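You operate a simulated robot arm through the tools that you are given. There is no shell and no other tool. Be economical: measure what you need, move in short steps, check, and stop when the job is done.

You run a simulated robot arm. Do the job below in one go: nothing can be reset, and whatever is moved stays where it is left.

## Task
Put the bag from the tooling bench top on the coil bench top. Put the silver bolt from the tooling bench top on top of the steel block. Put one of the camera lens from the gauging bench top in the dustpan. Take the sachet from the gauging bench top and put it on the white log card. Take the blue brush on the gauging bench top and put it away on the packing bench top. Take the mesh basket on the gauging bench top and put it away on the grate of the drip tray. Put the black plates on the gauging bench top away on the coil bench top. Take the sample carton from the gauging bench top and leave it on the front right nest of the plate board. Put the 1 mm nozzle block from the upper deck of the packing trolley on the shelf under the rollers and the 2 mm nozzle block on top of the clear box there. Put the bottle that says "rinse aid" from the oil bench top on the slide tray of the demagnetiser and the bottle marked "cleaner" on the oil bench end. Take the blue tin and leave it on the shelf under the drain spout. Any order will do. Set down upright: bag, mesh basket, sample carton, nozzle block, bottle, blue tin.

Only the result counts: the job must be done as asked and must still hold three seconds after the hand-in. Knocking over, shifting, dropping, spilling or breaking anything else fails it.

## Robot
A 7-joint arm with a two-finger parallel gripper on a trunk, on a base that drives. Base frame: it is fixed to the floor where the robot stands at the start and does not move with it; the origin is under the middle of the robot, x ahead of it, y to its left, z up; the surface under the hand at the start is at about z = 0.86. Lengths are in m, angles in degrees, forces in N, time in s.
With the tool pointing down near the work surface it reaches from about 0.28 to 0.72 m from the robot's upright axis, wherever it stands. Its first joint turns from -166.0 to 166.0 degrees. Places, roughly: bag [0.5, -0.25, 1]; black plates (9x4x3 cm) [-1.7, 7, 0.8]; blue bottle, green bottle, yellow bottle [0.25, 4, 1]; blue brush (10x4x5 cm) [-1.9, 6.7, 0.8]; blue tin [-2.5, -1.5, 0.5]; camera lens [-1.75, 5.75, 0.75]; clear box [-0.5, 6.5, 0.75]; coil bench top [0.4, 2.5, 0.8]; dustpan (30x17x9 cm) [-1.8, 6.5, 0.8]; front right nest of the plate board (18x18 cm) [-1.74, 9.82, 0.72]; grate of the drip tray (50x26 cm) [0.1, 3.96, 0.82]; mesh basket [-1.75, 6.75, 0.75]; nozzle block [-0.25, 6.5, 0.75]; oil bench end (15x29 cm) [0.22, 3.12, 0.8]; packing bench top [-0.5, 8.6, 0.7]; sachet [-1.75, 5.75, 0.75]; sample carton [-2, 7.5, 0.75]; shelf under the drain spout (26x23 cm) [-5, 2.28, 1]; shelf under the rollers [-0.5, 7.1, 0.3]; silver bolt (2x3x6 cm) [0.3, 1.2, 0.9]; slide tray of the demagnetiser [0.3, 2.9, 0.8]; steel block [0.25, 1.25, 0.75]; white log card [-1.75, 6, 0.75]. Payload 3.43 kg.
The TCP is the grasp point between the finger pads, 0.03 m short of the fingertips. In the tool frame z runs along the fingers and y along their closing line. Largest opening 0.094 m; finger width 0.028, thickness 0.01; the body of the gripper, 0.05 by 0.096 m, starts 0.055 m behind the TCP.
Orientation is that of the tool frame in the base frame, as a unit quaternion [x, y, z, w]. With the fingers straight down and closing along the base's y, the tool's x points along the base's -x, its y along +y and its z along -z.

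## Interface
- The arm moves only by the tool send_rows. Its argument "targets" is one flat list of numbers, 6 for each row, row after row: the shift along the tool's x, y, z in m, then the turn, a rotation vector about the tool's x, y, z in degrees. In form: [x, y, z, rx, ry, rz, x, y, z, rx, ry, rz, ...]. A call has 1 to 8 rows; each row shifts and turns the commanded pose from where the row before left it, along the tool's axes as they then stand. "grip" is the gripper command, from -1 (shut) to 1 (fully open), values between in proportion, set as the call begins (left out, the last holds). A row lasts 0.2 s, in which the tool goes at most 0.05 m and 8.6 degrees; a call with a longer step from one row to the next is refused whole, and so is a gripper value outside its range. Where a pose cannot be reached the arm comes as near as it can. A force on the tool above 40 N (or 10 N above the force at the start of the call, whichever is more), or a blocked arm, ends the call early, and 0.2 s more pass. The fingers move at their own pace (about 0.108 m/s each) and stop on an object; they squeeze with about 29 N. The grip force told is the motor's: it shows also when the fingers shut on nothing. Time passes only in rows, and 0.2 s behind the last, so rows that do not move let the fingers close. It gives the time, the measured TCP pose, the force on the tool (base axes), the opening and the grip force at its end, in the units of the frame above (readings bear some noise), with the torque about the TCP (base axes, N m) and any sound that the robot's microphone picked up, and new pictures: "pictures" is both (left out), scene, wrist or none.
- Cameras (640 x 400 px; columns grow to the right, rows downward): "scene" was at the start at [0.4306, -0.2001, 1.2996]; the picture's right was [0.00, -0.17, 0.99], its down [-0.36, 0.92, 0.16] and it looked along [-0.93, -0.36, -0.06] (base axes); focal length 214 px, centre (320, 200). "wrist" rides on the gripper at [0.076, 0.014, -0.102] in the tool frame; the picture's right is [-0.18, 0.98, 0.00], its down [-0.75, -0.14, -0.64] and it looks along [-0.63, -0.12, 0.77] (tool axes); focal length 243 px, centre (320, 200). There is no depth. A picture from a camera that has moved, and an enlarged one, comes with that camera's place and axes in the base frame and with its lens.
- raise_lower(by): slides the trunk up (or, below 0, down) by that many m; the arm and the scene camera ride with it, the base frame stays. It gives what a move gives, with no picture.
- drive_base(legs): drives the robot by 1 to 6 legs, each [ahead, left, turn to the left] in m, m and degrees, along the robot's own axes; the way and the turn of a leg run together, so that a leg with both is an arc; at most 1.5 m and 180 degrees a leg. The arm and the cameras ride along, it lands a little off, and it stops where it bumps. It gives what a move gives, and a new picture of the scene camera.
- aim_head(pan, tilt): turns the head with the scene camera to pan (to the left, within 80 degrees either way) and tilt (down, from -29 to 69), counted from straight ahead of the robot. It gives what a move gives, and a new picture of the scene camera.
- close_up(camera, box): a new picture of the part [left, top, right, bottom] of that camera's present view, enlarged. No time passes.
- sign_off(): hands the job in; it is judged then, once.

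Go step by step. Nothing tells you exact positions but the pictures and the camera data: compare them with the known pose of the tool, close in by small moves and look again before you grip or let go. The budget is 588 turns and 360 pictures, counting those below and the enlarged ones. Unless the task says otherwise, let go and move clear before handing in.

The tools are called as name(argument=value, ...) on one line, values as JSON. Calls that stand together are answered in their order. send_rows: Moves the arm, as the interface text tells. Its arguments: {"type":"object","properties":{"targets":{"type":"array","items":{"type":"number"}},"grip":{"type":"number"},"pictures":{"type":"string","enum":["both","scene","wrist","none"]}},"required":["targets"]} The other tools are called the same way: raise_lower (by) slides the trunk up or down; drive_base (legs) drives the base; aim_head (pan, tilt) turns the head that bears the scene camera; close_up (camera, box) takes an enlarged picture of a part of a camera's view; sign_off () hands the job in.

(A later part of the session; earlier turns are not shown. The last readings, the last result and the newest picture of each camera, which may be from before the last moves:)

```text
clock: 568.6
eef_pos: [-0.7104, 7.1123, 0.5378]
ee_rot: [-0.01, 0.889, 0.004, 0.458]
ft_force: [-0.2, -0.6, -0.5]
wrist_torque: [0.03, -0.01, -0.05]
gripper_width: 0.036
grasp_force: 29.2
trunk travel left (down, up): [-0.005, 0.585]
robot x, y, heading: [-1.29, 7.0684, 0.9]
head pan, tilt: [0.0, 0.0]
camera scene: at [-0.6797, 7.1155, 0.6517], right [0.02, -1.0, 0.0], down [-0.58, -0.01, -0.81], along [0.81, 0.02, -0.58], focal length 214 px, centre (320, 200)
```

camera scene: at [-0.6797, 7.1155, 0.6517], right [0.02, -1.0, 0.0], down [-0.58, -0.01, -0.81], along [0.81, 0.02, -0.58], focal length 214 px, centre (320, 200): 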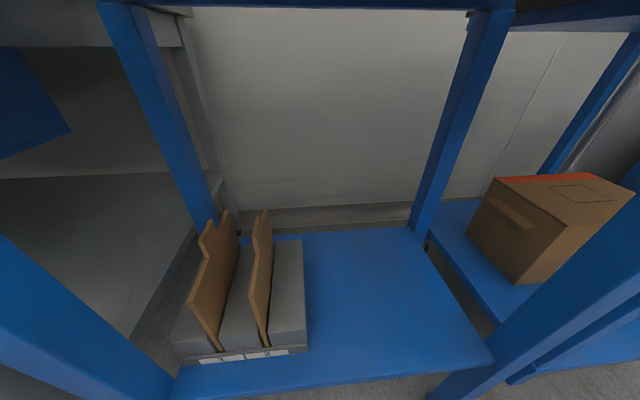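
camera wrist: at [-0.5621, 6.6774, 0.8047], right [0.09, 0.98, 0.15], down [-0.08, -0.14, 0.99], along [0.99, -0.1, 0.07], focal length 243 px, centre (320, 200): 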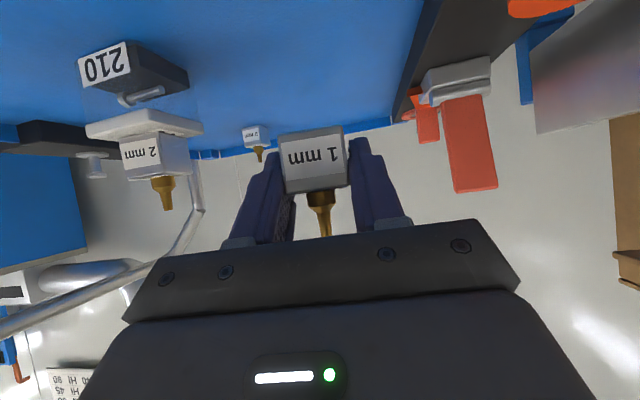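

The shelf is at z≈0.32 with its front edge at x≈-0.57, and the spot (-0.49, 7.01) is free. I'll lower and shift in line with it.

send_rows(targets=[0.0293, -0.033, 0.0209, 0, 0, 0, 0.0293, -0.033, 0.0209, 0, 0, 0, 0.0293, -0.033, 0.0209, 0, 0, 0, 0, 0, 0, 0, 0, 0], pictures="scene")

```text
clock: 569.6
eef_pos: [-0.7097, 7.0138, 0.4283]
ee_rot: [-0.01, 0.889, 0.004, 0.457]
ft_force: [0.1, 0.0, -1.3]
wrist_torque: [0.02, -0.01, -0.03]
gripper_width: 0.0356
grasp_force: 29.1
trunk travel left (down, up): [-0.005, 0.585]
robot x, y, heading: [-1.287, 7.0669, 1.0]
head pan, tilt: [0.0, 0.0]
camera scene: at [-0.6781, 7.0165, 0.5422], right [0.02, -1.0, 0.0], down [-0.58, -0.01, -0.81], along [0.81, 0.02, -0.58], focal length 214 px, centre (320, 200)
```

scene: 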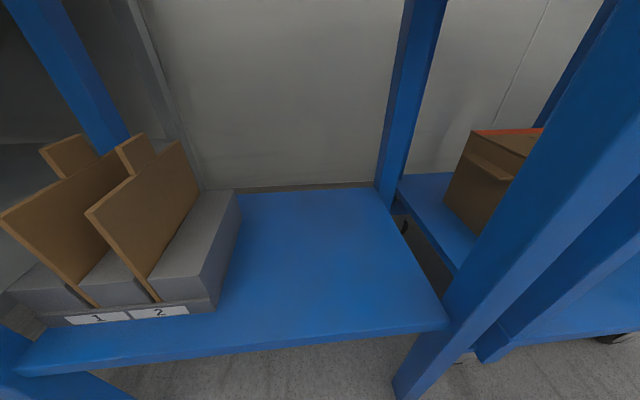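

I'll shift 3.5 cm left for clearance from the leg, then drive in by stages.

send_rows(targets=[0, 0.036, 0, 0, 0, 0], pictures="none")

drive_base(legs=[[0.12, 0, 0]])

send_rows(targets=[0, 0, 0, 0, 0, 0], pictures="wrist")

```text
clock: 570.0
eef_pos: [-0.7093, 7.0517, 0.4257]
ee_rot: [-0.009, 0.889, 0.004, 0.457]
ft_force: [0.1, -0.5, -1.5]
wrist_torque: [0.04, -0.01, 0.01]
gripper_width: 0.0354
grasp_force: 29.1
trunk travel left (down, up): [-0.005, 0.585]
robot x, y, heading: [-1.2857, 7.0713, 0.9]
head pan, tilt: [0.0, 0.0]
```

```text
clock: 571.2
eef_pos: [-0.5895, 7.0512, 0.4268]
ee_rot: [-0.009, 0.889, 0.004, 0.458]
ft_force: [0.4, 0.3, -0.6]
wrist_torque: [0.0, 0.05, -0.02]
gripper_width: 0.0354
grasp_force: 29.0
trunk travel left (down, up): [-0.005, 0.585]
robot x, y, heading: [-1.1686, 7.0734, 0.9]
head pan, tilt: [0.0, 0.0]
camera scene: at [-0.5577, 7.0547, 0.5411], right [0.02, -1.0, 0.0], down [-0.58, -0.01, -0.81], along [0.81, 0.02, -0.58], focal length 214 px, centre (320, 200)
```

scene: 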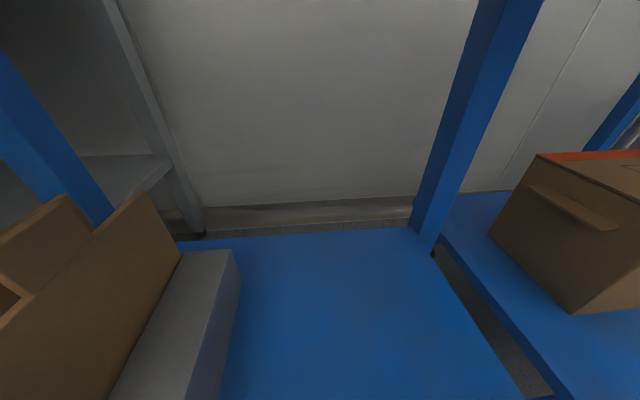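

```text
clock: 571.6
eef_pos: [-0.5886, 7.0519, 0.426]
ee_rot: [-0.009, 0.889, 0.004, 0.457]
ft_force: [0.2, -0.1, -0.4]
wrist_torque: [0.02, -0.02, 0.01]
gripper_width: 0.0358
grasp_force: 28.9
trunk travel left (down, up): [-0.005, 0.585]
robot x, y, heading: [-1.1663, 7.0725, 1.0]
head pan, tilt: [0.0, 0.0]
camera wrist: at [-0.717, 7.0631, 0.4251], right [0.09, 0.98, 0.15], down [-0.08, -0.14, 0.99], along [0.99, -0.1, 0.07], focal length 243 px, centre (320, 200)
```

wrist: 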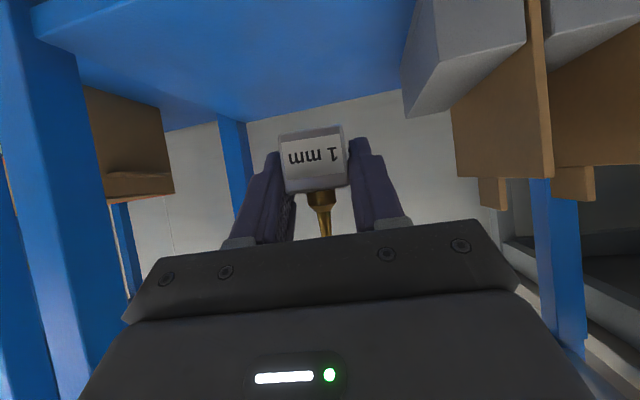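

drive_base(legs=[[0.1, 0, 0]])

send_rows(targets=[0.0244, 0, 0.0174, 0, 0, 0, 0.0244, 0, 0.0174, 0, 0, 0, 0, 0, 0, 0, 0, 0], pictures="wrist")

```text
clock: 572.8
eef_pos: [-0.4897, 7.0542, 0.4273]
ee_rot: [-0.01, 0.889, 0.005, 0.457]
ft_force: [-0.2, -1.1, -1.1]
wrist_torque: [-0.01, 0.02, -0.03]
gripper_width: 0.0357
grasp_force: 29.2
trunk travel left (down, up): [-0.005, 0.585]
robot x, y, heading: [-1.0638, 7.0741, 1.0]
head pan, tilt: [0.0, 0.0]
camera scene: at [-0.4584, 7.0579, 0.541], right [0.02, -1.0, 0.0], down [-0.58, -0.01, -0.81], along [0.81, 0.02, -0.58], focal length 214 px, centre (320, 200)
```

scene: 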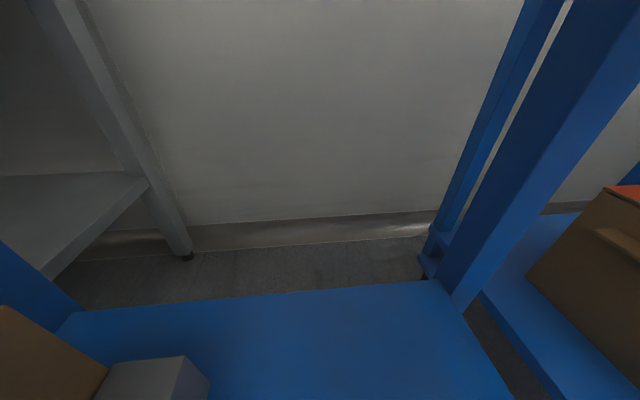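

```text
clock: 573.6
eef_pos: [-0.4893, 7.057, 0.3665]
ee_rot: [-0.011, 0.889, 0.005, 0.457]
ft_force: [-0.6, 0.4, 0.0]
wrist_torque: [-0.01, -0.03, 0.01]
gripper_width: 0.0355
grasp_force: 29.4
trunk travel left (down, up): [-0.005, 0.585]
robot x, y, heading: [-1.0671, 7.0747, 1.0]
head pan, tilt: [0.0, 0.0]
camera wrist: at [-0.6176, 7.0667, 0.365], right [0.09, 0.99, 0.15], down [-0.08, -0.14, 0.99], along [0.99, -0.1, 0.07], focal length 243 px, centre (320, 200)
```

wrist: 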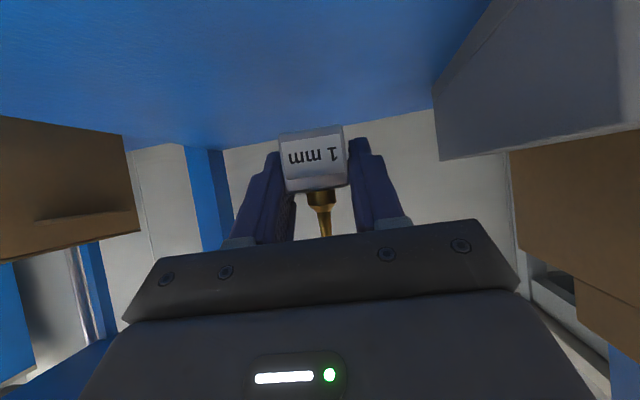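

send_rows(targets=[0.0065, 0, 0.0046, 0, 0, 0], pictures="none")

send_rows(targets=[0.0041, 0, 0.0029, 0, 0, 0], pictures="none")

send_rows(targets=[0.0033, 0, 0.0023, 0, 0, 0], pictures="none")

```text
clock: 574.0
eef_pos: [-0.4907, 7.0564, 0.3595]
ee_rot: [-0.01, 0.889, 0.005, 0.457]
ft_force: [-0.7, 0.2, -0.9]
wrist_torque: [-0.01, -0.02, 0.01]
gripper_width: 0.0356
grasp_force: 28.9
trunk travel left (down, up): [-0.005, 0.585]
robot x, y, heading: [-1.0665, 7.0696, 1.3]
head pan, tilt: [0.0, 0.0]
```

```text
clock: 574.4
eef_pos: [-0.4898, 7.0568, 0.3547]
ee_rot: [-0.01, 0.889, 0.004, 0.457]
ft_force: [0.6, -0.7, -1.6]
wrist_torque: [0.01, -0.04, 0.02]
gripper_width: 0.0351
grasp_force: 29.3
trunk travel left (down, up): [-0.005, 0.585]
robot x, y, heading: [-1.0629, 7.0751, 1.1]
head pan, tilt: [0.0, 0.0]
```

```text
clock: 574.8
eef_pos: [-0.4889, 7.0573, 0.3494]
ee_rot: [-0.01, 0.89, 0.005, 0.456]
ft_force: [-0.7, -0.8, -0.6]
wrist_torque: [-0.01, 0.0, -0.01]
gripper_width: 0.0358
grasp_force: 29.0
trunk travel left (down, up): [-0.005, 0.585]
robot x, y, heading: [-1.0643, 7.0731, 1.2]
head pan, tilt: [0.0, 0.0]
```

send_rows(targets=[0.0041, 0, 0.0029, 0, 0, 0], pictures="none")

send_rows(targets=[0.0041, 0, 0.0029, 0, 0, 0], pictures="none")

send_rows(targets=[0.0041, 0, 0.0029, 0, 0, 0], pictures="wrist")

```text
clock: 575.2
eef_pos: [-0.4899, 7.0549, 0.3442]
ee_rot: [-0.01, 0.889, 0.005, 0.457]
ft_force: [-0.3, -0.1, -0.9]
wrist_torque: [0.0, 0.06, -0.03]
gripper_width: 0.0356
grasp_force: 28.6
trunk travel left (down, up): [-0.005, 0.585]
robot x, y, heading: [-1.0668, 7.0728, 1.2]
head pan, tilt: [0.0, 0.0]
```

```text
clock: 575.6
eef_pos: [-0.4898, 7.0555, 0.3455]
ee_rot: [-0.01, 0.889, 0.005, 0.457]
ft_force: [0.5, -0.3, -0.6]
wrist_torque: [0.01, 0.02, -0.03]
gripper_width: 0.0354
grasp_force: 29.1
out of reach, approached as far as the arm can: row 1
trunk travel left (down, up): [-0.005, 0.585]
robot x, y, heading: [-1.0661, 7.0731, 1.1]
head pan, tilt: [0.0, 0.0]
```

```text
clock: 576.0
eef_pos: [-0.4899, 7.0552, 0.3451]
ee_rot: [-0.011, 0.89, 0.006, 0.457]
ft_force: [0.2, 0.1, -0.3]
wrist_torque: [-0.01, -0.05, -0.01]
gripper_width: 0.0359
grasp_force: 29.3
out of reach, approached as far as the arm can: row 1
trunk travel left (down, up): [-0.005, 0.585]
robot x, y, heading: [-1.0667, 7.0733, 1.2]
head pan, tilt: [0.0, 0.0]
camera wrist: at [-0.6174, 7.0659, 0.3432], right [0.09, 0.99, 0.15], down [-0.08, -0.14, 0.99], along [0.99, -0.1, 0.07], focal length 243 px, centre (320, 200)
```

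wrist: 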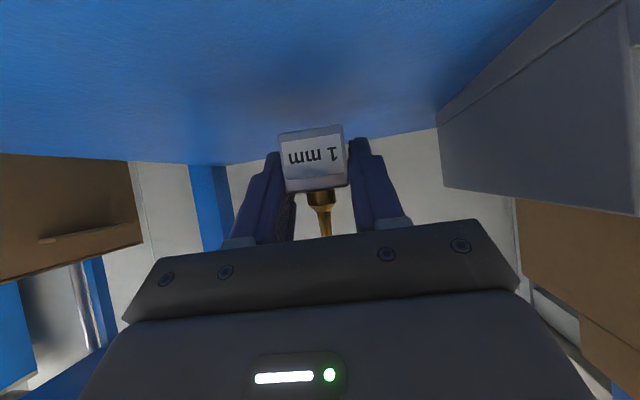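

The arm has hit its lower limit about 2–3 cm above the shelf. I'll change the stance: draw the arm in and drive closer by the same amount.

send_rows(targets=[-0.0081, 0, -0.0058, 0, 0, 0, 0.0232, 0, -0.0326, 0, 0, 0, 0.0232, 0, -0.0326, 0, 0, 0], pictures="none")

send_rows(targets=[0.0081, 0, 0.0058, 0, 0, 0, 0.0081, 0, 0.0058, 0, 0, 0], pictures="none")

```text
clock: 576.8
eef_pos: [-0.5704, 7.0536, 0.355]
ee_rot: [-0.01, 0.89, 0.005, 0.457]
ft_force: [-0.2, 0.6, -1.7]
wrist_torque: [0.04, 0.0, -0.01]
gripper_width: 0.0355
grasp_force: 28.8
trunk travel left (down, up): [-0.005, 0.585]
robot x, y, heading: [-1.0659, 7.0723, 1.2]
head pan, tilt: [0.0, 0.0]
```

```text
clock: 577.4
eef_pos: [-0.571, 7.0541, 0.3352]
ee_rot: [-0.01, 0.889, 0.005, 0.458]
ft_force: [-0.5, 0.2, -0.5]
wrist_torque: [0.01, 0.0, 0.02]
gripper_width: 0.0352
grasp_force: 28.7
trunk travel left (down, up): [-0.005, 0.585]
robot x, y, heading: [-1.0653, 7.0702, 1.4]
head pan, tilt: [0.0, 0.0]
```

Closer in, the arm goes lower freely. I'll raise slightly, drive 8 cm closer, and lower again.

send_rows(targets=[-0.0122, 0, -0.0087, 0, 0, 0], pictures="none")

drive_base(legs=[[0.085, 0, 0]])

send_rows(targets=[0.0081, 0, 0.0058, 0, 0, 0, 0.0081, 0, 0.0058, 0, 0, 0], pictures="wrist")

```text
clock: 577.8
eef_pos: [-0.5707, 7.0549, 0.3498]
ee_rot: [-0.01, 0.89, 0.004, 0.456]
ft_force: [0.6, -0.5, -0.1]
wrist_torque: [0.03, 0.01, 0.02]
gripper_width: 0.0357
grasp_force: 29.5
trunk travel left (down, up): [-0.005, 0.585]
robot x, y, heading: [-1.0681, 7.0726, 1.1]
head pan, tilt: [0.0, 0.0]
```

```text
clock: 578.9
eef_pos: [-0.5031, 7.0548, 0.3458]
ee_rot: [-0.01, 0.893, 0.005, 0.451]
ft_force: [0.7, 0.2, -0.8]
wrist_torque: [0.0, 0.03, 0.03]
gripper_width: 0.0356
grasp_force: 29.2
trunk travel left (down, up): [-0.005, 0.585]
robot x, y, heading: [-0.9832, 7.0734, 1.1]
head pan, tilt: [0.0, 0.0]
stopped in leg 1: the robot was blocked; the commanded pose is now the measured one
camera scene: at [-0.4693, 7.0575, 0.4594], right [0.02, -1.0, 0.0], down [-0.59, -0.01, -0.81], along [0.8, 0.02, -0.59], focal length 214 px, centre (320, 200)
```

scene: 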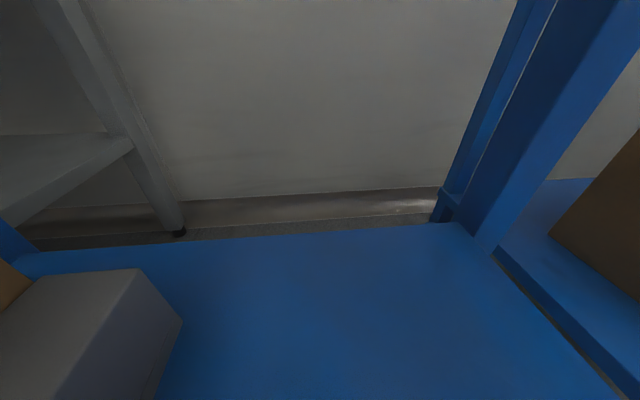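

```text
clock: 579.5
eef_pos: [-0.4999, 7.055, 0.3369]
ee_rot: [-0.009, 0.893, 0.005, 0.45]
ft_force: [-0.2, -0.2, -1.4]
wrist_torque: [0.01, -0.05, -0.01]
gripper_width: 0.0354
grasp_force: 28.7
out of reach, approached as far as the arm can: row 2
trunk travel left (down, up): [-0.005, 0.585]
robot x, y, heading: [-0.9857, 7.0768, 1.2]
head pan, tilt: [0.0, 0.0]
camera wrist: at [-0.6279, 7.0656, 0.3354], right [0.09, 0.98, 0.15], down [-0.07, -0.14, 0.99], along [0.99, -0.1, 0.05], focal length 243 px, centre (320, 200)
```

wrist: 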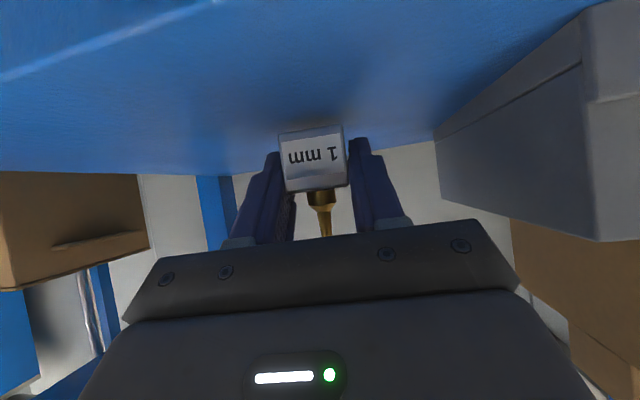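

About 1.4 cm remains. I'll try drawing in 2.5 cm more and lowering in tiny steps.

send_rows(targets=[0.0145, 0, -0.0203, 0, 0, 0], pictures="none")

send_rows(targets=[0.0049, 0, 0.0035, 0, 0, 0], pictures="none")

send_rows(targets=[0.0033, 0, 0.0023, 0, 0, 0], pictures="none")

```text
clock: 579.9
eef_pos: [-0.5266, 7.0553, 0.337]
ee_rot: [-0.009, 0.893, 0.004, 0.451]
ft_force: [0.5, 0.4, -0.8]
wrist_torque: [0.01, 0.02, -0.02]
gripper_width: 0.0358
grasp_force: 28.9
trunk travel left (down, up): [-0.005, 0.585]
robot x, y, heading: [-0.9878, 7.0761, 0.8]
head pan, tilt: [0.0, 0.0]
```

```text
clock: 580.3
eef_pos: [-0.5257, 7.054, 0.3373]
ee_rot: [-0.009, 0.893, 0.004, 0.45]
ft_force: [0.1, -0.4, -0.3]
wrist_torque: [0.01, -0.04, 0.01]
gripper_width: 0.0357
grasp_force: 29.1
out of reach, approached as far as the arm can: row 1
trunk travel left (down, up): [-0.005, 0.585]
robot x, y, heading: [-0.983, 7.0764, 1.2]
head pan, tilt: [0.0, 0.0]
```

```text
clock: 580.7
eef_pos: [-0.5239, 7.0553, 0.3331]
ee_rot: [-0.009, 0.893, 0.004, 0.45]
ft_force: [-0.1, 0.3, -1.1]
wrist_torque: [-0.02, 0.05, 0.0]
gripper_width: 0.0359
grasp_force: 29.3
trunk travel left (down, up): [-0.005, 0.585]
robot x, y, heading: [-0.9893, 7.0745, 0.9]
head pan, tilt: [0.0, 0.0]
```

send_rows(targets=[0.0025, 0, 0.0017, 0, 0, 0, 0.0025, 0, 0.0017, 0, 0, 0], pictures="none")

send_rows(targets=[0.0025, 0, 0.0017, 0, 0, 0, 0.0025, 0, 0.0017, 0, 0, 0], pictures="none")

raise_lower(by=-0.004)

```text
clock: 581.3
eef_pos: [-0.5235, 7.0536, 0.3325]
ee_rot: [-0.009, 0.893, 0.004, 0.45]
ft_force: [0.6, -0.1, -1.4]
wrist_torque: [-0.04, 0.04, -0.01]
gripper_width: 0.0354
grasp_force: 28.8
out of reach, approached as far as the arm can: row 1, 2
trunk travel left (down, up): [-0.005, 0.585]
robot x, y, heading: [-0.9925, 7.0749, 1.2]
head pan, tilt: [0.0, 0.0]
```

```text
clock: 581.9
eef_pos: [-0.5242, 7.0549, 0.3336]
ee_rot: [-0.009, 0.893, 0.004, 0.451]
ft_force: [-0.5, 0.0, -1.2]
wrist_torque: [0.01, -0.02, 0.02]
gripper_width: 0.0355
grasp_force: 29.4
out of reach, approached as far as the arm can: row 1
trunk travel left (down, up): [-0.005, 0.585]
robot x, y, heading: [-0.9893, 7.0727, 1.1]
head pan, tilt: [0.0, 0.0]
```

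```text
clock: 582.5
eef_pos: [-0.5237, 7.0548, 0.3302]
ee_rot: [-0.009, 0.892, 0.004, 0.451]
ft_force: [0.5, -0.2, 1.5]
wrist_torque: [-0.04, -0.04, -0.02]
gripper_width: 0.0357
grasp_force: 29.3
trunk travel left (down, up): [-0.001, 0.589]
robot x, y, heading: [-0.9871, 7.0748, 1.0]
head pan, tilt: [0.0, 0.0]
```

Contact with the shelf, since the load has gone to zero. I'll open gently.

send_rows(targets=[0, 0, 0, 0, 0, 0, 0, 0, 0, 0, 0, 0], grip=0.2, pictures="none")

send_rows(targets=[0, 0, 0, 0, 0, 0], grip=0.5, pictures="wrist")

```text
clock: 583.1
eef_pos: [-0.5245, 7.0542, 0.3292]
ee_rot: [-0.009, 0.892, 0.004, 0.451]
ft_force: [-0.5, -1.1, 0.2]
wrist_torque: [-0.01, 0.01, 0.02]
gripper_width: 0.0562
grasp_force: 0.1
trunk travel left (down, up): [-0.001, 0.589]
robot x, y, heading: [-0.9916, 7.0731, 1.3]
head pan, tilt: [0.0, 0.0]
```

```text
clock: 583.5
eef_pos: [-0.5251, 7.0546, 0.3289]
ee_rot: [-0.01, 0.892, 0.005, 0.451]
ft_force: [0.6, -0.1, 0.0]
wrist_torque: [-0.02, -0.02, -0.02]
gripper_width: 0.0701
grasp_force: 0.2
trunk travel left (down, up): [-0.001, 0.589]
robot x, y, heading: [-0.9867, 7.0744, 1.4]
head pan, tilt: [0.0, 0.0]
camera wrist: at [-0.6527, 7.0653, 0.3292], right [0.09, 0.98, 0.15], down [-0.07, -0.14, 0.99], along [0.99, -0.1, 0.05], focal length 243 px, centre (320, 200)
```

wrist: 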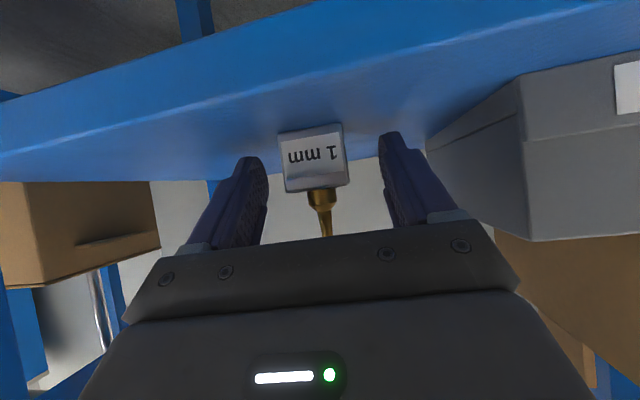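

The block stands on the shelf. I'll back straight out.

drive_base(legs=[[-0.25, 0, 0]])

```text
clock: 585.3
eef_pos: [-0.7749, 7.0499, 0.3287]
ee_rot: [-0.009, 0.892, 0.004, 0.451]
ft_force: [-0.2, -0.6, 0.6]
wrist_torque: [0.01, -0.03, 0.01]
gripper_width: 0.0707
grasp_force: 0.0
trunk travel left (down, up): [-0.001, 0.589]
robot x, y, heading: [-1.2415, 7.0726, 1.3]
head pan, tilt: [0.0, 0.0]
camera scene: at [-0.7426, 7.0526, 0.4429], right [0.02, -1.0, 0.0], down [-0.59, -0.01, -0.81], along [0.81, 0.02, -0.59], focal length 214 px, centre (320, 200)
```

scene: 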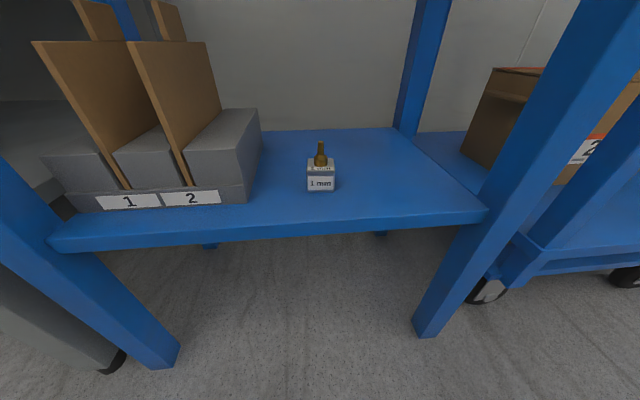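

The 1 mm block stands neatly on the shelf. Next: the mesh basket. I'll raise up, straighten the tool and turn to the gauging bench.

raise_lower(by=0.4)

send_rows(targets=[-0.033, 0, -0.023, 0, 0, 0, -0.033, 0, -0.023, 0, 0, 0, -0.033, 0, -0.023, 0, 0, 0, -0.033, 0, -0.023, 0, 0, 0, -0.033, 0, -0.023, 0, 0, 0, -0.033, 0, -0.023, 0, 0, 0, -0.033, 0, -0.023, 0, 0, 0, -0.033, 0, -0.023, 0, 0, 0], grip=1, pictures="none")

send_rows(targets=[0, 0, 0, 0, 7, 0, 0, 0, 0, 0, 7, 0, 0, 0, 0, 0, 7, 0, 0, 0, 0, 0, 7, 0, 0, 0, 0, 0, 7, 0, 0, 0, 0, 0, 7, 0, 0, 0, 0, 0, 7, 0, 0, 0, 0, 0, 4.6, 0], pictures="none")

aim_head(pan=0, tilt=-29)

```text
clock: 589.1
eef_pos: [-0.7751, 7.0507, 0.7295]
ee_rot: [-0.009, 0.892, 0.003, 0.451]
ft_force: [-0.2, 0.1, 0.1]
wrist_torque: [-0.02, -0.01, 0.03]
gripper_width: 0.0705
grasp_force: 0.0
trunk travel left (down, up): [-0.401, 0.189]
robot x, y, heading: [-1.2394, 7.0693, 1.3]
head pan, tilt: [0.0, 0.0]
```

```text
clock: 590.9
eef_pos: [-0.7668, 7.0512, 1.0506]
ee_rot: [-0.008, 0.892, 0.004, 0.451]
ft_force: [0.6, -0.1, 0.9]
wrist_torque: [0.0, 0.01, 0.0]
gripper_width: 0.094
grasp_force: 0.1
trunk travel left (down, up): [-0.401, 0.189]
robot x, y, heading: [-1.2392, 7.0725, 1.1]
head pan, tilt: [0.0, 0.0]
```

```text
clock: 592.7
eef_pos: [-0.7673, 7.0505, 1.0517]
ee_rot: [-0.011, 1.0, 0.0, 0.0]
ft_force: [0.8, -0.2, 0.1]
wrist_torque: [0.0, 0.01, 0.0]
gripper_width: 0.094
grasp_force: 0.1
trunk travel left (down, up): [-0.401, 0.189]
robot x, y, heading: [-1.2391, 7.07, 0.9]
head pan, tilt: [0.0, 0.0]
```

```text
clock: 593.6
eef_pos: [-0.7674, 7.0495, 1.0511]
ee_rot: [-0.01, 1.0, 0.001, 0.0]
ft_force: [0.6, 0.2, 0.2]
wrist_torque: [-0.02, -0.04, 0.01]
gripper_width: 0.0939
grasp_force: 0.1
trunk travel left (down, up): [-0.401, 0.189]
robot x, y, heading: [-1.2399, 7.0718, 1.1]
head pan, tilt: [0.0, -28.6]
camera scene: at [-0.6175, 7.0552, 1.1151], right [0.02, -1.0, 0.0], down [-0.88, -0.02, -0.48], along [0.48, 0.01, -0.88], focal length 214 px, centre (320, 200)
```

scene: 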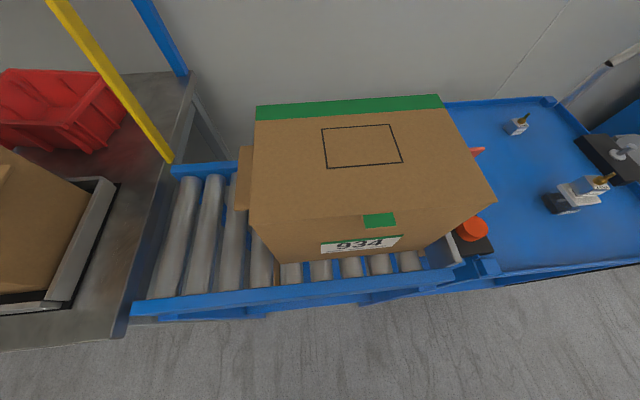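

I'll turn to the gauging bench; the basket's handle bar should be near (-1.78, 6.82, z≈0.95), running along y.

raise_lower(by=0.12)

drive_base(legs=[[0, 0, 178.5], [0, 0.27, 0]])

send_rows(targets=[0, 0, 0, 0, 0, 0], pictures="wrist")

```text
clock: 595.1
eef_pos: [-0.7678, 7.0503, 1.171]
ee_rot: [-0.01, 1.0, 0.001, 0.0]
ft_force: [0.5, -0.6, -0.1]
wrist_torque: [-0.04, -0.01, 0.0]
gripper_width: 0.0938
grasp_force: 0.0
trunk travel left (down, up): [-0.521, 0.069]
robot x, y, heading: [-1.2414, 7.0714, 1.1]
head pan, tilt: [0.0, -28.6]
```

```text
clock: 604.5
eef_pos: [-1.6956, 6.8055, 1.1691]
ee_rot: [1.0, 0.027, 0.0, 0.0]
ft_force: [0.1, -0.1, 0.0]
wrist_torque: [0.01, 0.0, 0.0]
gripper_width: 0.0939
grasp_force: 0.0
trunk travel left (down, up): [-0.521, 0.069]
robot x, y, heading: [-1.226, 6.799, -177.0]
head pan, tilt: [0.0, -28.6]
camera scene: at [-1.8453, 6.7997, 1.2352], right [-0.05, 1.0, 0.0], down [0.88, 0.05, -0.48], along [-0.48, -0.03, -0.88], focal length 214 px, centre (320, 200)
```

scene: 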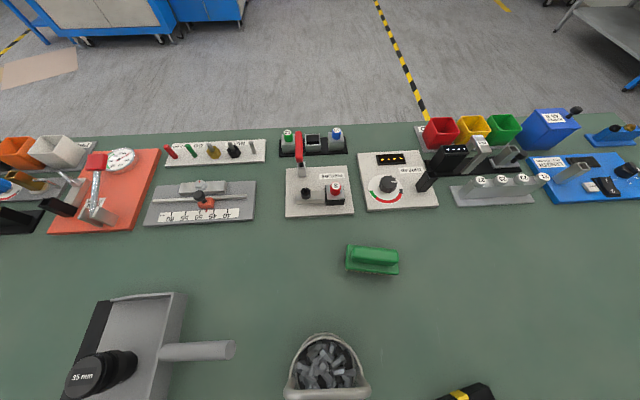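

```text
clock: 604.9
eef_pos: [-1.6954, 6.808, 1.1711]
ee_rot: [1.0, 0.027, 0.001, 0.0]
ft_force: [0.7, -0.8, 0.4]
wrist_torque: [0.01, -0.02, 0.02]
gripper_width: 0.0938
grasp_force: 0.0
trunk travel left (down, up): [-0.521, 0.069]
robot x, y, heading: [-1.2245, 6.8064, -177.3]
head pan, tilt: [0.0, -28.6]
camera wrist: at [-1.6185, 6.7961, 1.2738], right [-0.13, -0.99, 0.0], down [-0.76, 0.1, 0.64], along [-0.64, 0.08, -0.77], focal length 243 px, centre (320, 200)
```

wrist: 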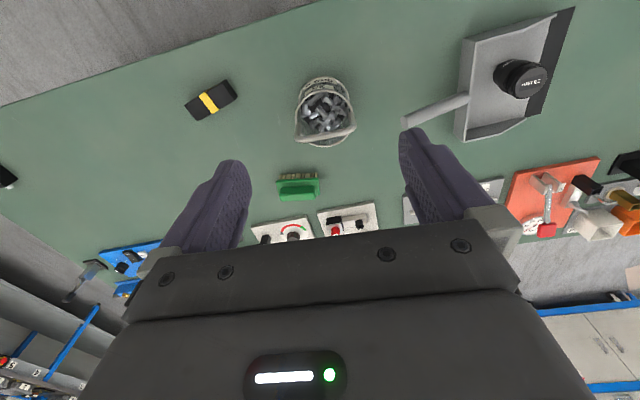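

close_up(camera="scene", box=[250, 310, 410, 400])

close_up(camera="wrist", box=[170, 50, 370, 170])

```text
4.00 times, centred on (330, 355) of scene
camera zoom: at [-1.8454, 6.8006, 1.2352], right [-0.05, 1.0, 0.0], down [0.88, 0.05, -0.48], along [-0.48, -0.03, -0.88], focal length 858 px, centre (280, -420)
```

zoom: 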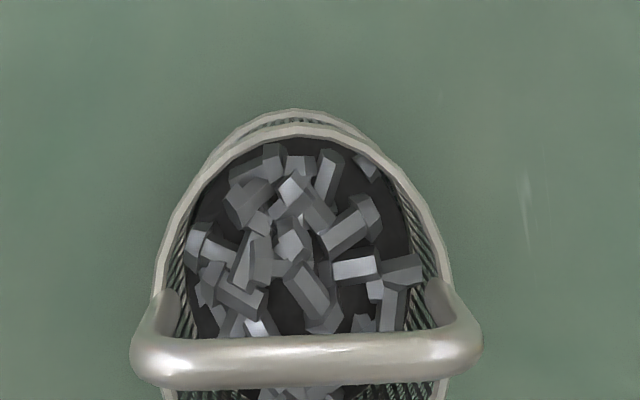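

```text
3.20 times, centred on (270, 110) of wrist
camera zoom: at [-1.6185, 6.7961, 1.2738], right [-0.13, -0.99, 0.0], down [-0.76, 0.1, 0.64], along [-0.64, 0.08, -0.77], focal length 776 px, centre (480, 488)
```

zoom: 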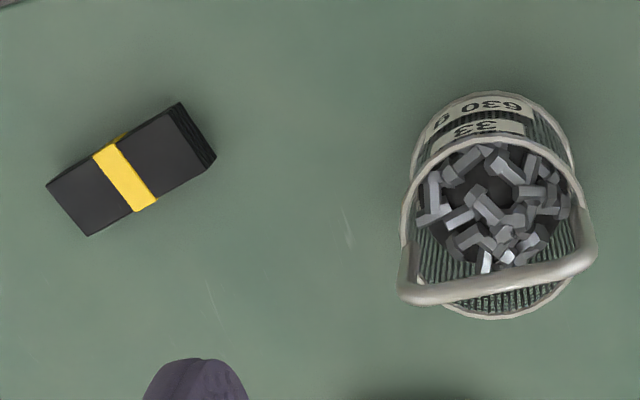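

Handle bar: centre (-1.775, 6.808, 0.939), running along y. I'll go over it, turn 90° and pre-close to about 4 cm so the fingers fit inside the rim.

send_rows(targets=[-0.04, 0.002, 0, 0, 0, 0, -0.04, 0.002, 0, 0, 0, 0, 0, 0, 0, 0, 0, 8.18, 0, 0, 0, 0, 0, 8.18, 0, 0, 0, 0, 0, 8.18, 0, 0, 0, 0, 0, 8.18, 0, 0, 0, 0, 0, 8.18, 0, 0, 0, 0, 0, 8.18], grip=-0.15, pictures="none")

send_rows(targets=[0, 0, 0.02, 0, 0, 8.18, 0, 0, 0.02, 0, 0, 8.18, 0, 0, 0.02, 0, 0, 8.18, 0, 0, 0.02, 0, 0, 8.18, 0, 0, 0.02, 0, 0, 8.18], pictures="wrist")

```text
clock: 606.7
eef_pos: [-1.7749, 6.7972, 1.1712]
ee_rot: [0.92, -0.392, 0.0, 0.0]
ft_force: [-0.3, -0.5, 0.3]
wrist_torque: [-0.03, 0.0, 0.02]
gripper_width: 0.0399
grasp_force: 0.2
trunk travel left (down, up): [-0.521, 0.069]
robot x, y, heading: [-1.2277, 6.8031, -177.1]
head pan, tilt: [0.0, -28.6]
```

```text
clock: 607.9
eef_pos: [-1.7765, 6.7996, 1.0709]
ee_rot: [0.726, -0.688, -0.001, -0.001]
ft_force: [0.4, 0.2, 0.1]
wrist_torque: [-0.01, -0.04, 0.0]
gripper_width: 0.04
grasp_force: 0.1
trunk travel left (down, up): [-0.521, 0.069]
robot x, y, heading: [-1.2254, 6.8059, -176.8]
head pan, tilt: [0.0, -28.6]
camera wrist: at [-1.786, 6.7209, 1.1735], right [-0.99, 0.13, 0.0], down [0.1, 0.76, 0.64], along [0.08, 0.64, -0.77], focal length 243 px, centre (320, 200)
```

wrist: 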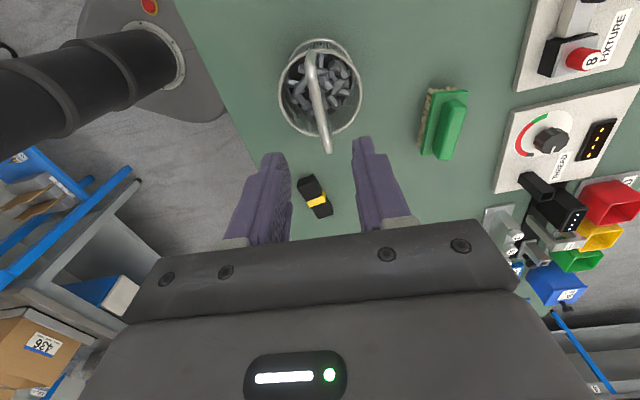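

Centred on the bar. I'll descend with the trunk and grip.

raise_lower(by=-0.137)

send_rows(targets=[0, 0, 0, 0, 0, 0, 0, 0, 0, 0, 0, 0, 0, 0, 0, 0, 0, 0], grip=-1, pictures="wrist")

```text
clock: 609.5
eef_pos: [-1.7762, 6.7986, 0.9347]
ee_rot: [0.727, -0.687, 0.0, 0.0]
ft_force: [0.0, -0.6, 0.0]
wrist_torque: [-0.05, -0.03, 0.0]
gripper_width: 0.0402
grasp_force: 0.1
trunk travel left (down, up): [-0.384, 0.206]
robot x, y, heading: [-1.2259, 6.8052, -177.1]
head pan, tilt: [0.0, -28.6]
```

```text
clock: 610.3
eef_pos: [-1.7757, 6.7996, 0.934]
ee_rot: [0.727, -0.687, 0.0, -0.001]
ft_force: [1.2, -0.6, -0.7]
wrist_torque: [0.09, -0.02, -0.03]
gripper_width: 0.0143
grasp_force: 28.9
trunk travel left (down, up): [-0.384, 0.206]
robot x, y, heading: [-1.2233, 6.8042, -177.2]
head pan, tilt: [0.0, -28.6]
camera wrist: at [-1.7853, 6.7208, 1.037], right [-0.99, 0.13, 0.0], down [0.1, 0.76, 0.64], along [0.08, 0.64, -0.77], focal length 243 px, centre (320, 200)
```

wrist: 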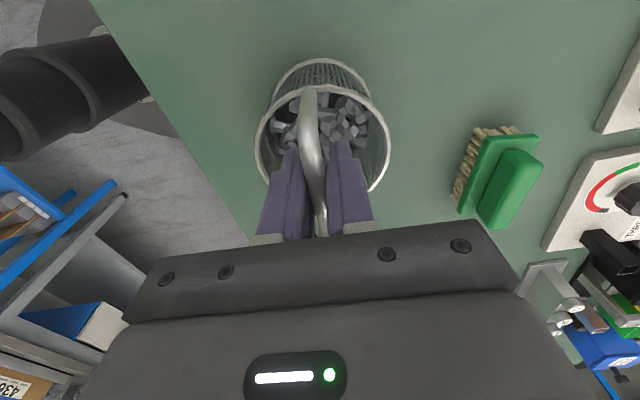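

raise_lower(by=0.03)

raise_lower(by=0.17)

send_rows(targets=[0, 0, 0, 0, 0, 0], pictures="wrist")

```text
clock: 611.1
eef_pos: [-1.7758, 6.7991, 0.9636]
ee_rot: [0.726, -0.687, 0.0, 0.0]
ft_force: [-1.0, -0.4, -6.8]
wrist_torque: [-0.05, -0.03, 0.01]
gripper_width: 0.0142
grasp_force: 28.6
trunk travel left (down, up): [-0.414, 0.176]
robot x, y, heading: [-1.2251, 6.8006, -176.9]
head pan, tilt: [0.0, -28.6]
```

```text
clock: 613.0
eef_pos: [-1.7748, 6.7996, 1.1332]
ee_rot: [0.727, -0.687, 0.0, -0.001]
ft_force: [-0.5, 0.2, -5.6]
wrist_torque: [-0.08, -0.03, 0.02]
gripper_width: 0.0141
grasp_force: 29.1
trunk travel left (down, up): [-0.584, 0.006]
robot x, y, heading: [-1.225, 6.8038, -177.0]
head pan, tilt: [0.0, -28.6]
```

```text
clock: 613.4
eef_pos: [-1.7755, 6.7995, 1.1333]
ee_rot: [0.726, -0.687, 0.001, 0.0]
ft_force: [1.5, -0.3, -5.8]
wrist_torque: [-0.09, 0.02, -0.01]
gripper_width: 0.0142
grasp_force: 29.2
trunk travel left (down, up): [-0.584, 0.006]
robot x, y, heading: [-1.2204, 6.8039, -177.0]
head pan, tilt: [0.0, -28.6]
camera wrist: at [-1.7859, 6.721, 1.2366], right [-0.99, 0.13, 0.0], down [0.1, 0.76, 0.64], along [0.08, 0.64, -0.77], focal length 243 px, centre (320, 200)
```

wrist: 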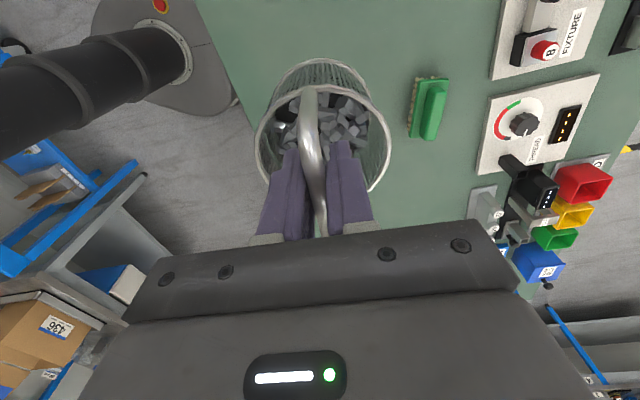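

The basket is held steady. I'll draw it in, back off, and head down the aisle to the oil bench.

send_rows(targets=[0.002, -0.03, -0.03, 0, 0, 0, 0.002, -0.03, -0.03, 0, 0, 0, 0.002, -0.03, -0.03, 0, 0, 0, 0.002, -0.03, -0.03, 0, 0, 0], pictures="none")

drive_base(legs=[[-0.2, 0, 0], [0, 0, 87], [0, 0.15, 0], [1.3, 0, 0]])

```text
clock: 614.4
eef_pos: [-1.653, 6.7974, 1.2561]
ee_rot: [0.726, -0.687, 0.0, 0.0]
ft_force: [0.4, 0.1, -6.3]
wrist_torque: [-0.05, 0.02, -0.05]
gripper_width: 0.014
grasp_force: 28.5
trunk travel left (down, up): [-0.584, 0.006]
robot x, y, heading: [-1.2252, 6.8042, -176.9]
head pan, tilt: [0.0, -28.6]
```

```text
clock: 626.7
eef_pos: [-0.8976, 5.0998, 1.2549]
ee_rot: [1.0, 0.0, 0.0, -0.001]
ft_force: [-0.2, 0.2, -6.0]
wrist_torque: [0.01, -0.03, 0.03]
gripper_width: 0.0142
grasp_force: 29.0
trunk travel left (down, up): [-0.584, 0.006]
robot x, y, heading: [-0.8803, 5.5309, -90.4]
head pan, tilt: [0.0, -28.6]
camera scene: at [-1.0482, 5.1019, 1.3191], right [0.0, 1.0, 0.0], down [0.88, 0.0, -0.48], along [-0.48, 0.0, -0.88], focal length 214 px, centre (320, 200)
```

scene: 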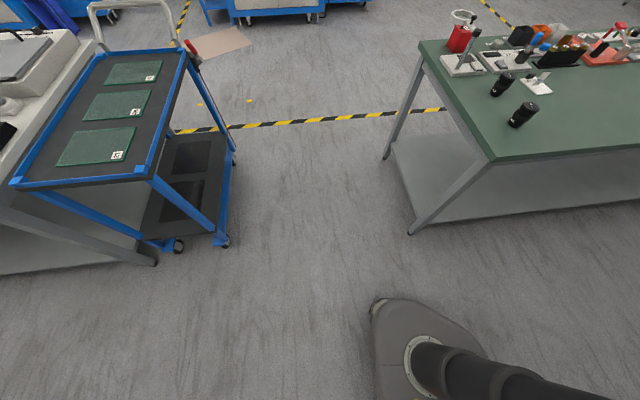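

drive_base(legs=[[1.45, 0, 0], [0, 0, 90]])

```text
clock: 637.6
eef_pos: [-0.4669, 4.0793, 1.2556]
ee_rot: [0.713, 0.701, 0.0, 0.0]
ft_force: [-0.5, 1.4, -5.5]
wrist_torque: [0.08, 0.01, -0.03]
gripper_width: 0.014
grasp_force: 29.0
trunk travel left (down, up): [-0.584, 0.006]
robot x, y, heading: [-0.9, 4.1009, -1.5]
head pan, tilt: [0.0, -28.6]
camera scene: at [-0.471, 3.9309, 1.3191], right [-1.0, 0.02, 0.0], down [0.02, 0.88, -0.48], along [-0.01, -0.48, -0.88], focal length 214 px, centre (320, 200)
```

scene: 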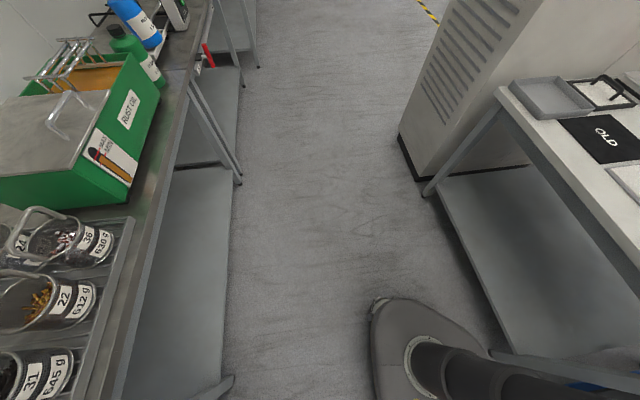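

I'm in front of the drip tray. I'll approach with the basket above the other handles and look.

drive_base(legs=[[0, -0.1, 1.5], [0.45, 0, 0]])

send_rows(targets=[0, 0, 0, 0, 0, 0], pictures="wrist")

```text
clock: 641.1
eef_pos: [-0.0186, 3.999, 1.2537]
ee_rot: [0.702, 0.712, 0.0, 0.0]
ft_force: [0.5, -0.8, -5.6]
wrist_torque: [0.07, 0.02, -0.03]
gripper_width: 0.0142
grasp_force: 29.4
trunk travel left (down, up): [-0.584, 0.006]
robot x, y, heading: [-0.4513, 4.007, 0.8]
head pan, tilt: [0.0, -28.6]
camera scene: at [-0.0164, 3.8492, 1.3189], right [-1.0, -0.02, 0.0], down [-0.01, 0.88, -0.48], along [0.01, -0.48, -0.88], focal length 214 px, centre (320, 200)
```

scene: 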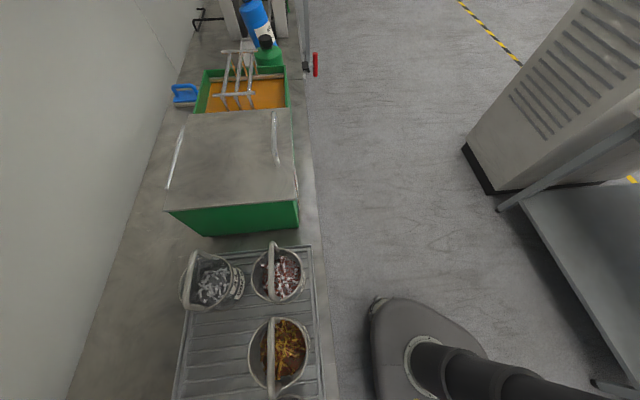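

```text
clock: 641.5
eef_pos: [-0.0202, 3.9974, 1.2542]
ee_rot: [0.702, 0.713, -0.001, 0.0]
ft_force: [0.1, -0.1, -5.0]
wrist_torque: [0.07, 0.03, -0.01]
gripper_width: 0.0142
grasp_force: 29.0
trunk travel left (down, up): [-0.584, 0.006]
robot x, y, heading: [-0.453, 4.0069, 0.3]
head pan, tilt: [0.0, -28.6]
camera wrist: at [-0.0067, 4.0729, 1.3576], right [0.99, -0.17, 0.0], down [-0.13, -0.76, 0.64], along [-0.11, -0.63, -0.77], focal length 243 px, centre (320, 200)
```

wrist: 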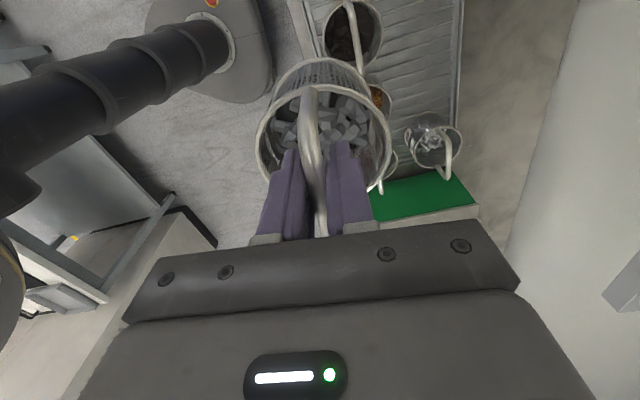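

The free slot is centred about (0.165, 3.965). I'll drive and extend over it at the present height.

drive_base(legs=[[0.1, 0, 0]])

send_rows(targets=[-0.008, 0.028, 0, 0, 0, 0, -0.008, 0.028, 0, 0, 0, 0, -0.008, 0.029, 0, 0, 0, 0, 0, 0, 0, 0, 0, 0], pictures="both")

```text
clock: 642.6
eef_pos: [0.0841, 3.9994, 1.2536]
ee_rot: [0.701, 0.713, -0.001, -0.001]
ft_force: [0.3, 0.7, -6.9]
wrist_torque: [0.05, 0.06, 0.0]
gripper_width: 0.0142
grasp_force: 29.3
trunk travel left (down, up): [-0.584, 0.006]
robot x, y, heading: [-0.345, 4.0075, 0.7]
head pan, tilt: [0.0, -28.6]
camera scene: at [0.0859, 3.8506, 1.3187], right [-1.0, -0.02, 0.0], down [-0.01, 0.88, -0.48], along [0.01, -0.48, -0.88], focal length 214 px, centre (320, 200)
```

scene: 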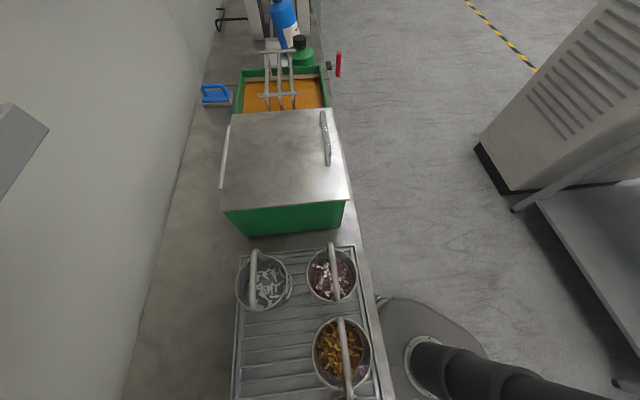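

```text
clock: 643.6
eef_pos: [0.1663, 3.9779, 1.2566]
ee_rot: [0.702, 0.713, 0.0, 0.001]
ft_force: [-0.4, 0.3, -5.8]
wrist_torque: [0.07, -0.05, -0.03]
gripper_width: 0.014
grasp_force: 28.9
trunk travel left (down, up): [-0.584, 0.006]
robot x, y, heading: [-0.3467, 4.0069, 0.8]
head pan, tilt: [0.0, -28.6]
camera scene: at [0.1695, 3.8284, 1.3195], right [-1.0, -0.02, 0.0], down [-0.01, 0.88, -0.48], along [0.01, -0.48, -0.88], focal length 214 px, centre (320, 200)
camera wrist: at [0.1804, 4.0522, 1.3581], right [0.99, -0.17, 0.0], down [-0.13, -0.76, 0.64], along [-0.11, -0.63, -0.77], focal length 243 px, centre (320, 200)
```

scene: 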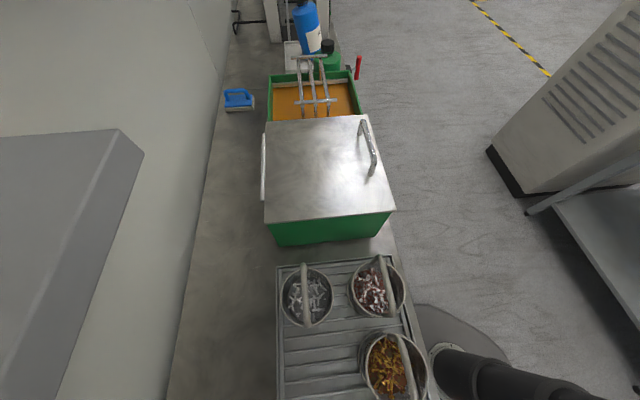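
wrist: 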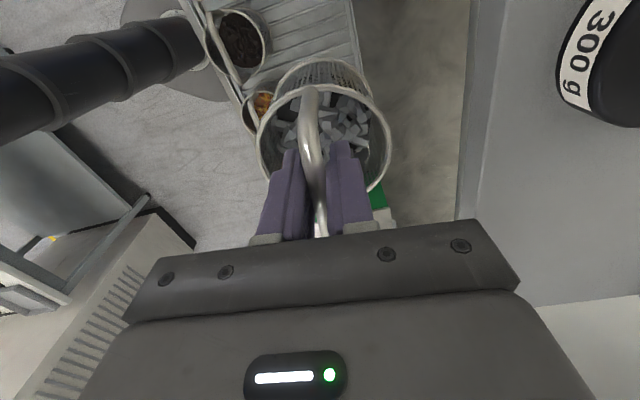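

Position is good: the basket's centre will be near (0.166, 3.97). I'll fold the head and lower with the trunk.

aim_head(pan=0, tilt=40)

raise_lower(by=-0.25)

send_rows(targets=[0, 0, 0, 0, 0, 0], pictures="both")

```text
clock: 645.0
eef_pos: [0.1682, 3.976, 1.2554]
ee_rot: [0.701, 0.713, 0.001, 0.0]
ft_force: [0.2, -0.2, -6.6]
wrist_torque: [0.07, 0.01, 0.01]
gripper_width: 0.0142
grasp_force: 28.4
trunk travel left (down, up): [-0.584, 0.006]
robot x, y, heading: [-0.3497, 4.0084, 0.9]
head pan, tilt: [0.0, 40.0]
camera scene: at [0.1683, 3.9321, 1.3012], right [-1.0, -0.02, 0.0], down [-0.01, 0.77, 0.64], along [-0.01, 0.64, -0.77], focal length 214 px, centre (320, 200)
```

scene: 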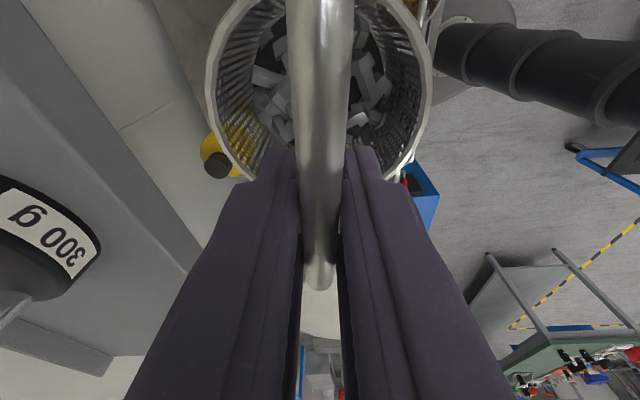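

```text
clock: 647.6
eef_pos: [0.1675, 3.9766, 1.0051]
ee_rot: [0.702, 0.713, 0.0, 0.001]
ft_force: [-0.7, 0.2, -6.8]
wrist_torque: [0.09, 0.01, 0.0]
gripper_width: 0.0139
grasp_force: 28.3
trunk travel left (down, up): [-0.334, 0.256]
robot x, y, heading: [-0.3459, 4.0076, 0.8]
head pan, tilt: [0.0, 40.0]
```

```text
clock: 648.0
eef_pos: [0.1674, 3.9769, 1.0042]
ee_rot: [0.701, 0.713, 0.0, 0.0]
ft_force: [0.1, 0.0, -7.0]
wrist_torque: [0.08, -0.01, 0.01]
gripper_width: 0.0141
grasp_force: 29.4
trunk travel left (down, up): [-0.334, 0.256]
robot x, y, heading: [-0.3476, 4.008, 0.7]
head pan, tilt: [0.0, 40.0]
camera scene: at [0.1681, 3.9322, 1.0512], right [-1.0, -0.02, 0.0], down [-0.01, 0.77, 0.64], along [-0.01, 0.64, -0.77], focal length 214 px, centre (320, 200)
camera wrist: at [0.1806, 4.0522, 1.1079], right [0.99, -0.17, 0.0], down [-0.13, -0.76, 0.64], along [-0.11, -0.63, -0.77], focal length 243 px, centre (320, 200)
```

scene: 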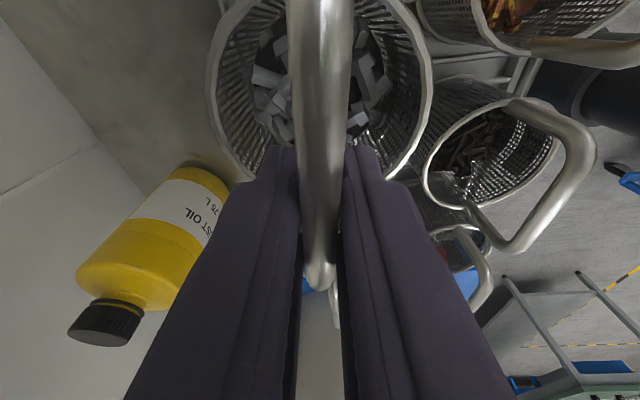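
wrist: 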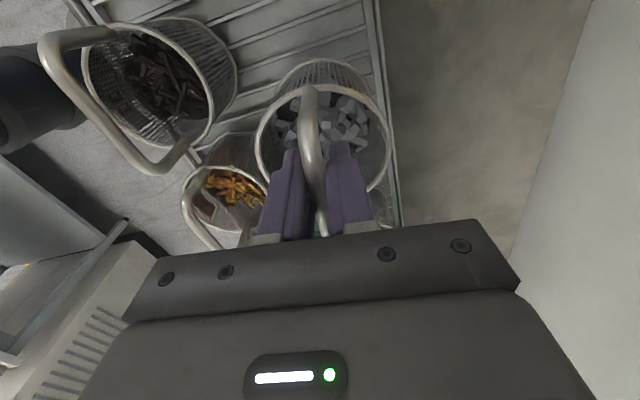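

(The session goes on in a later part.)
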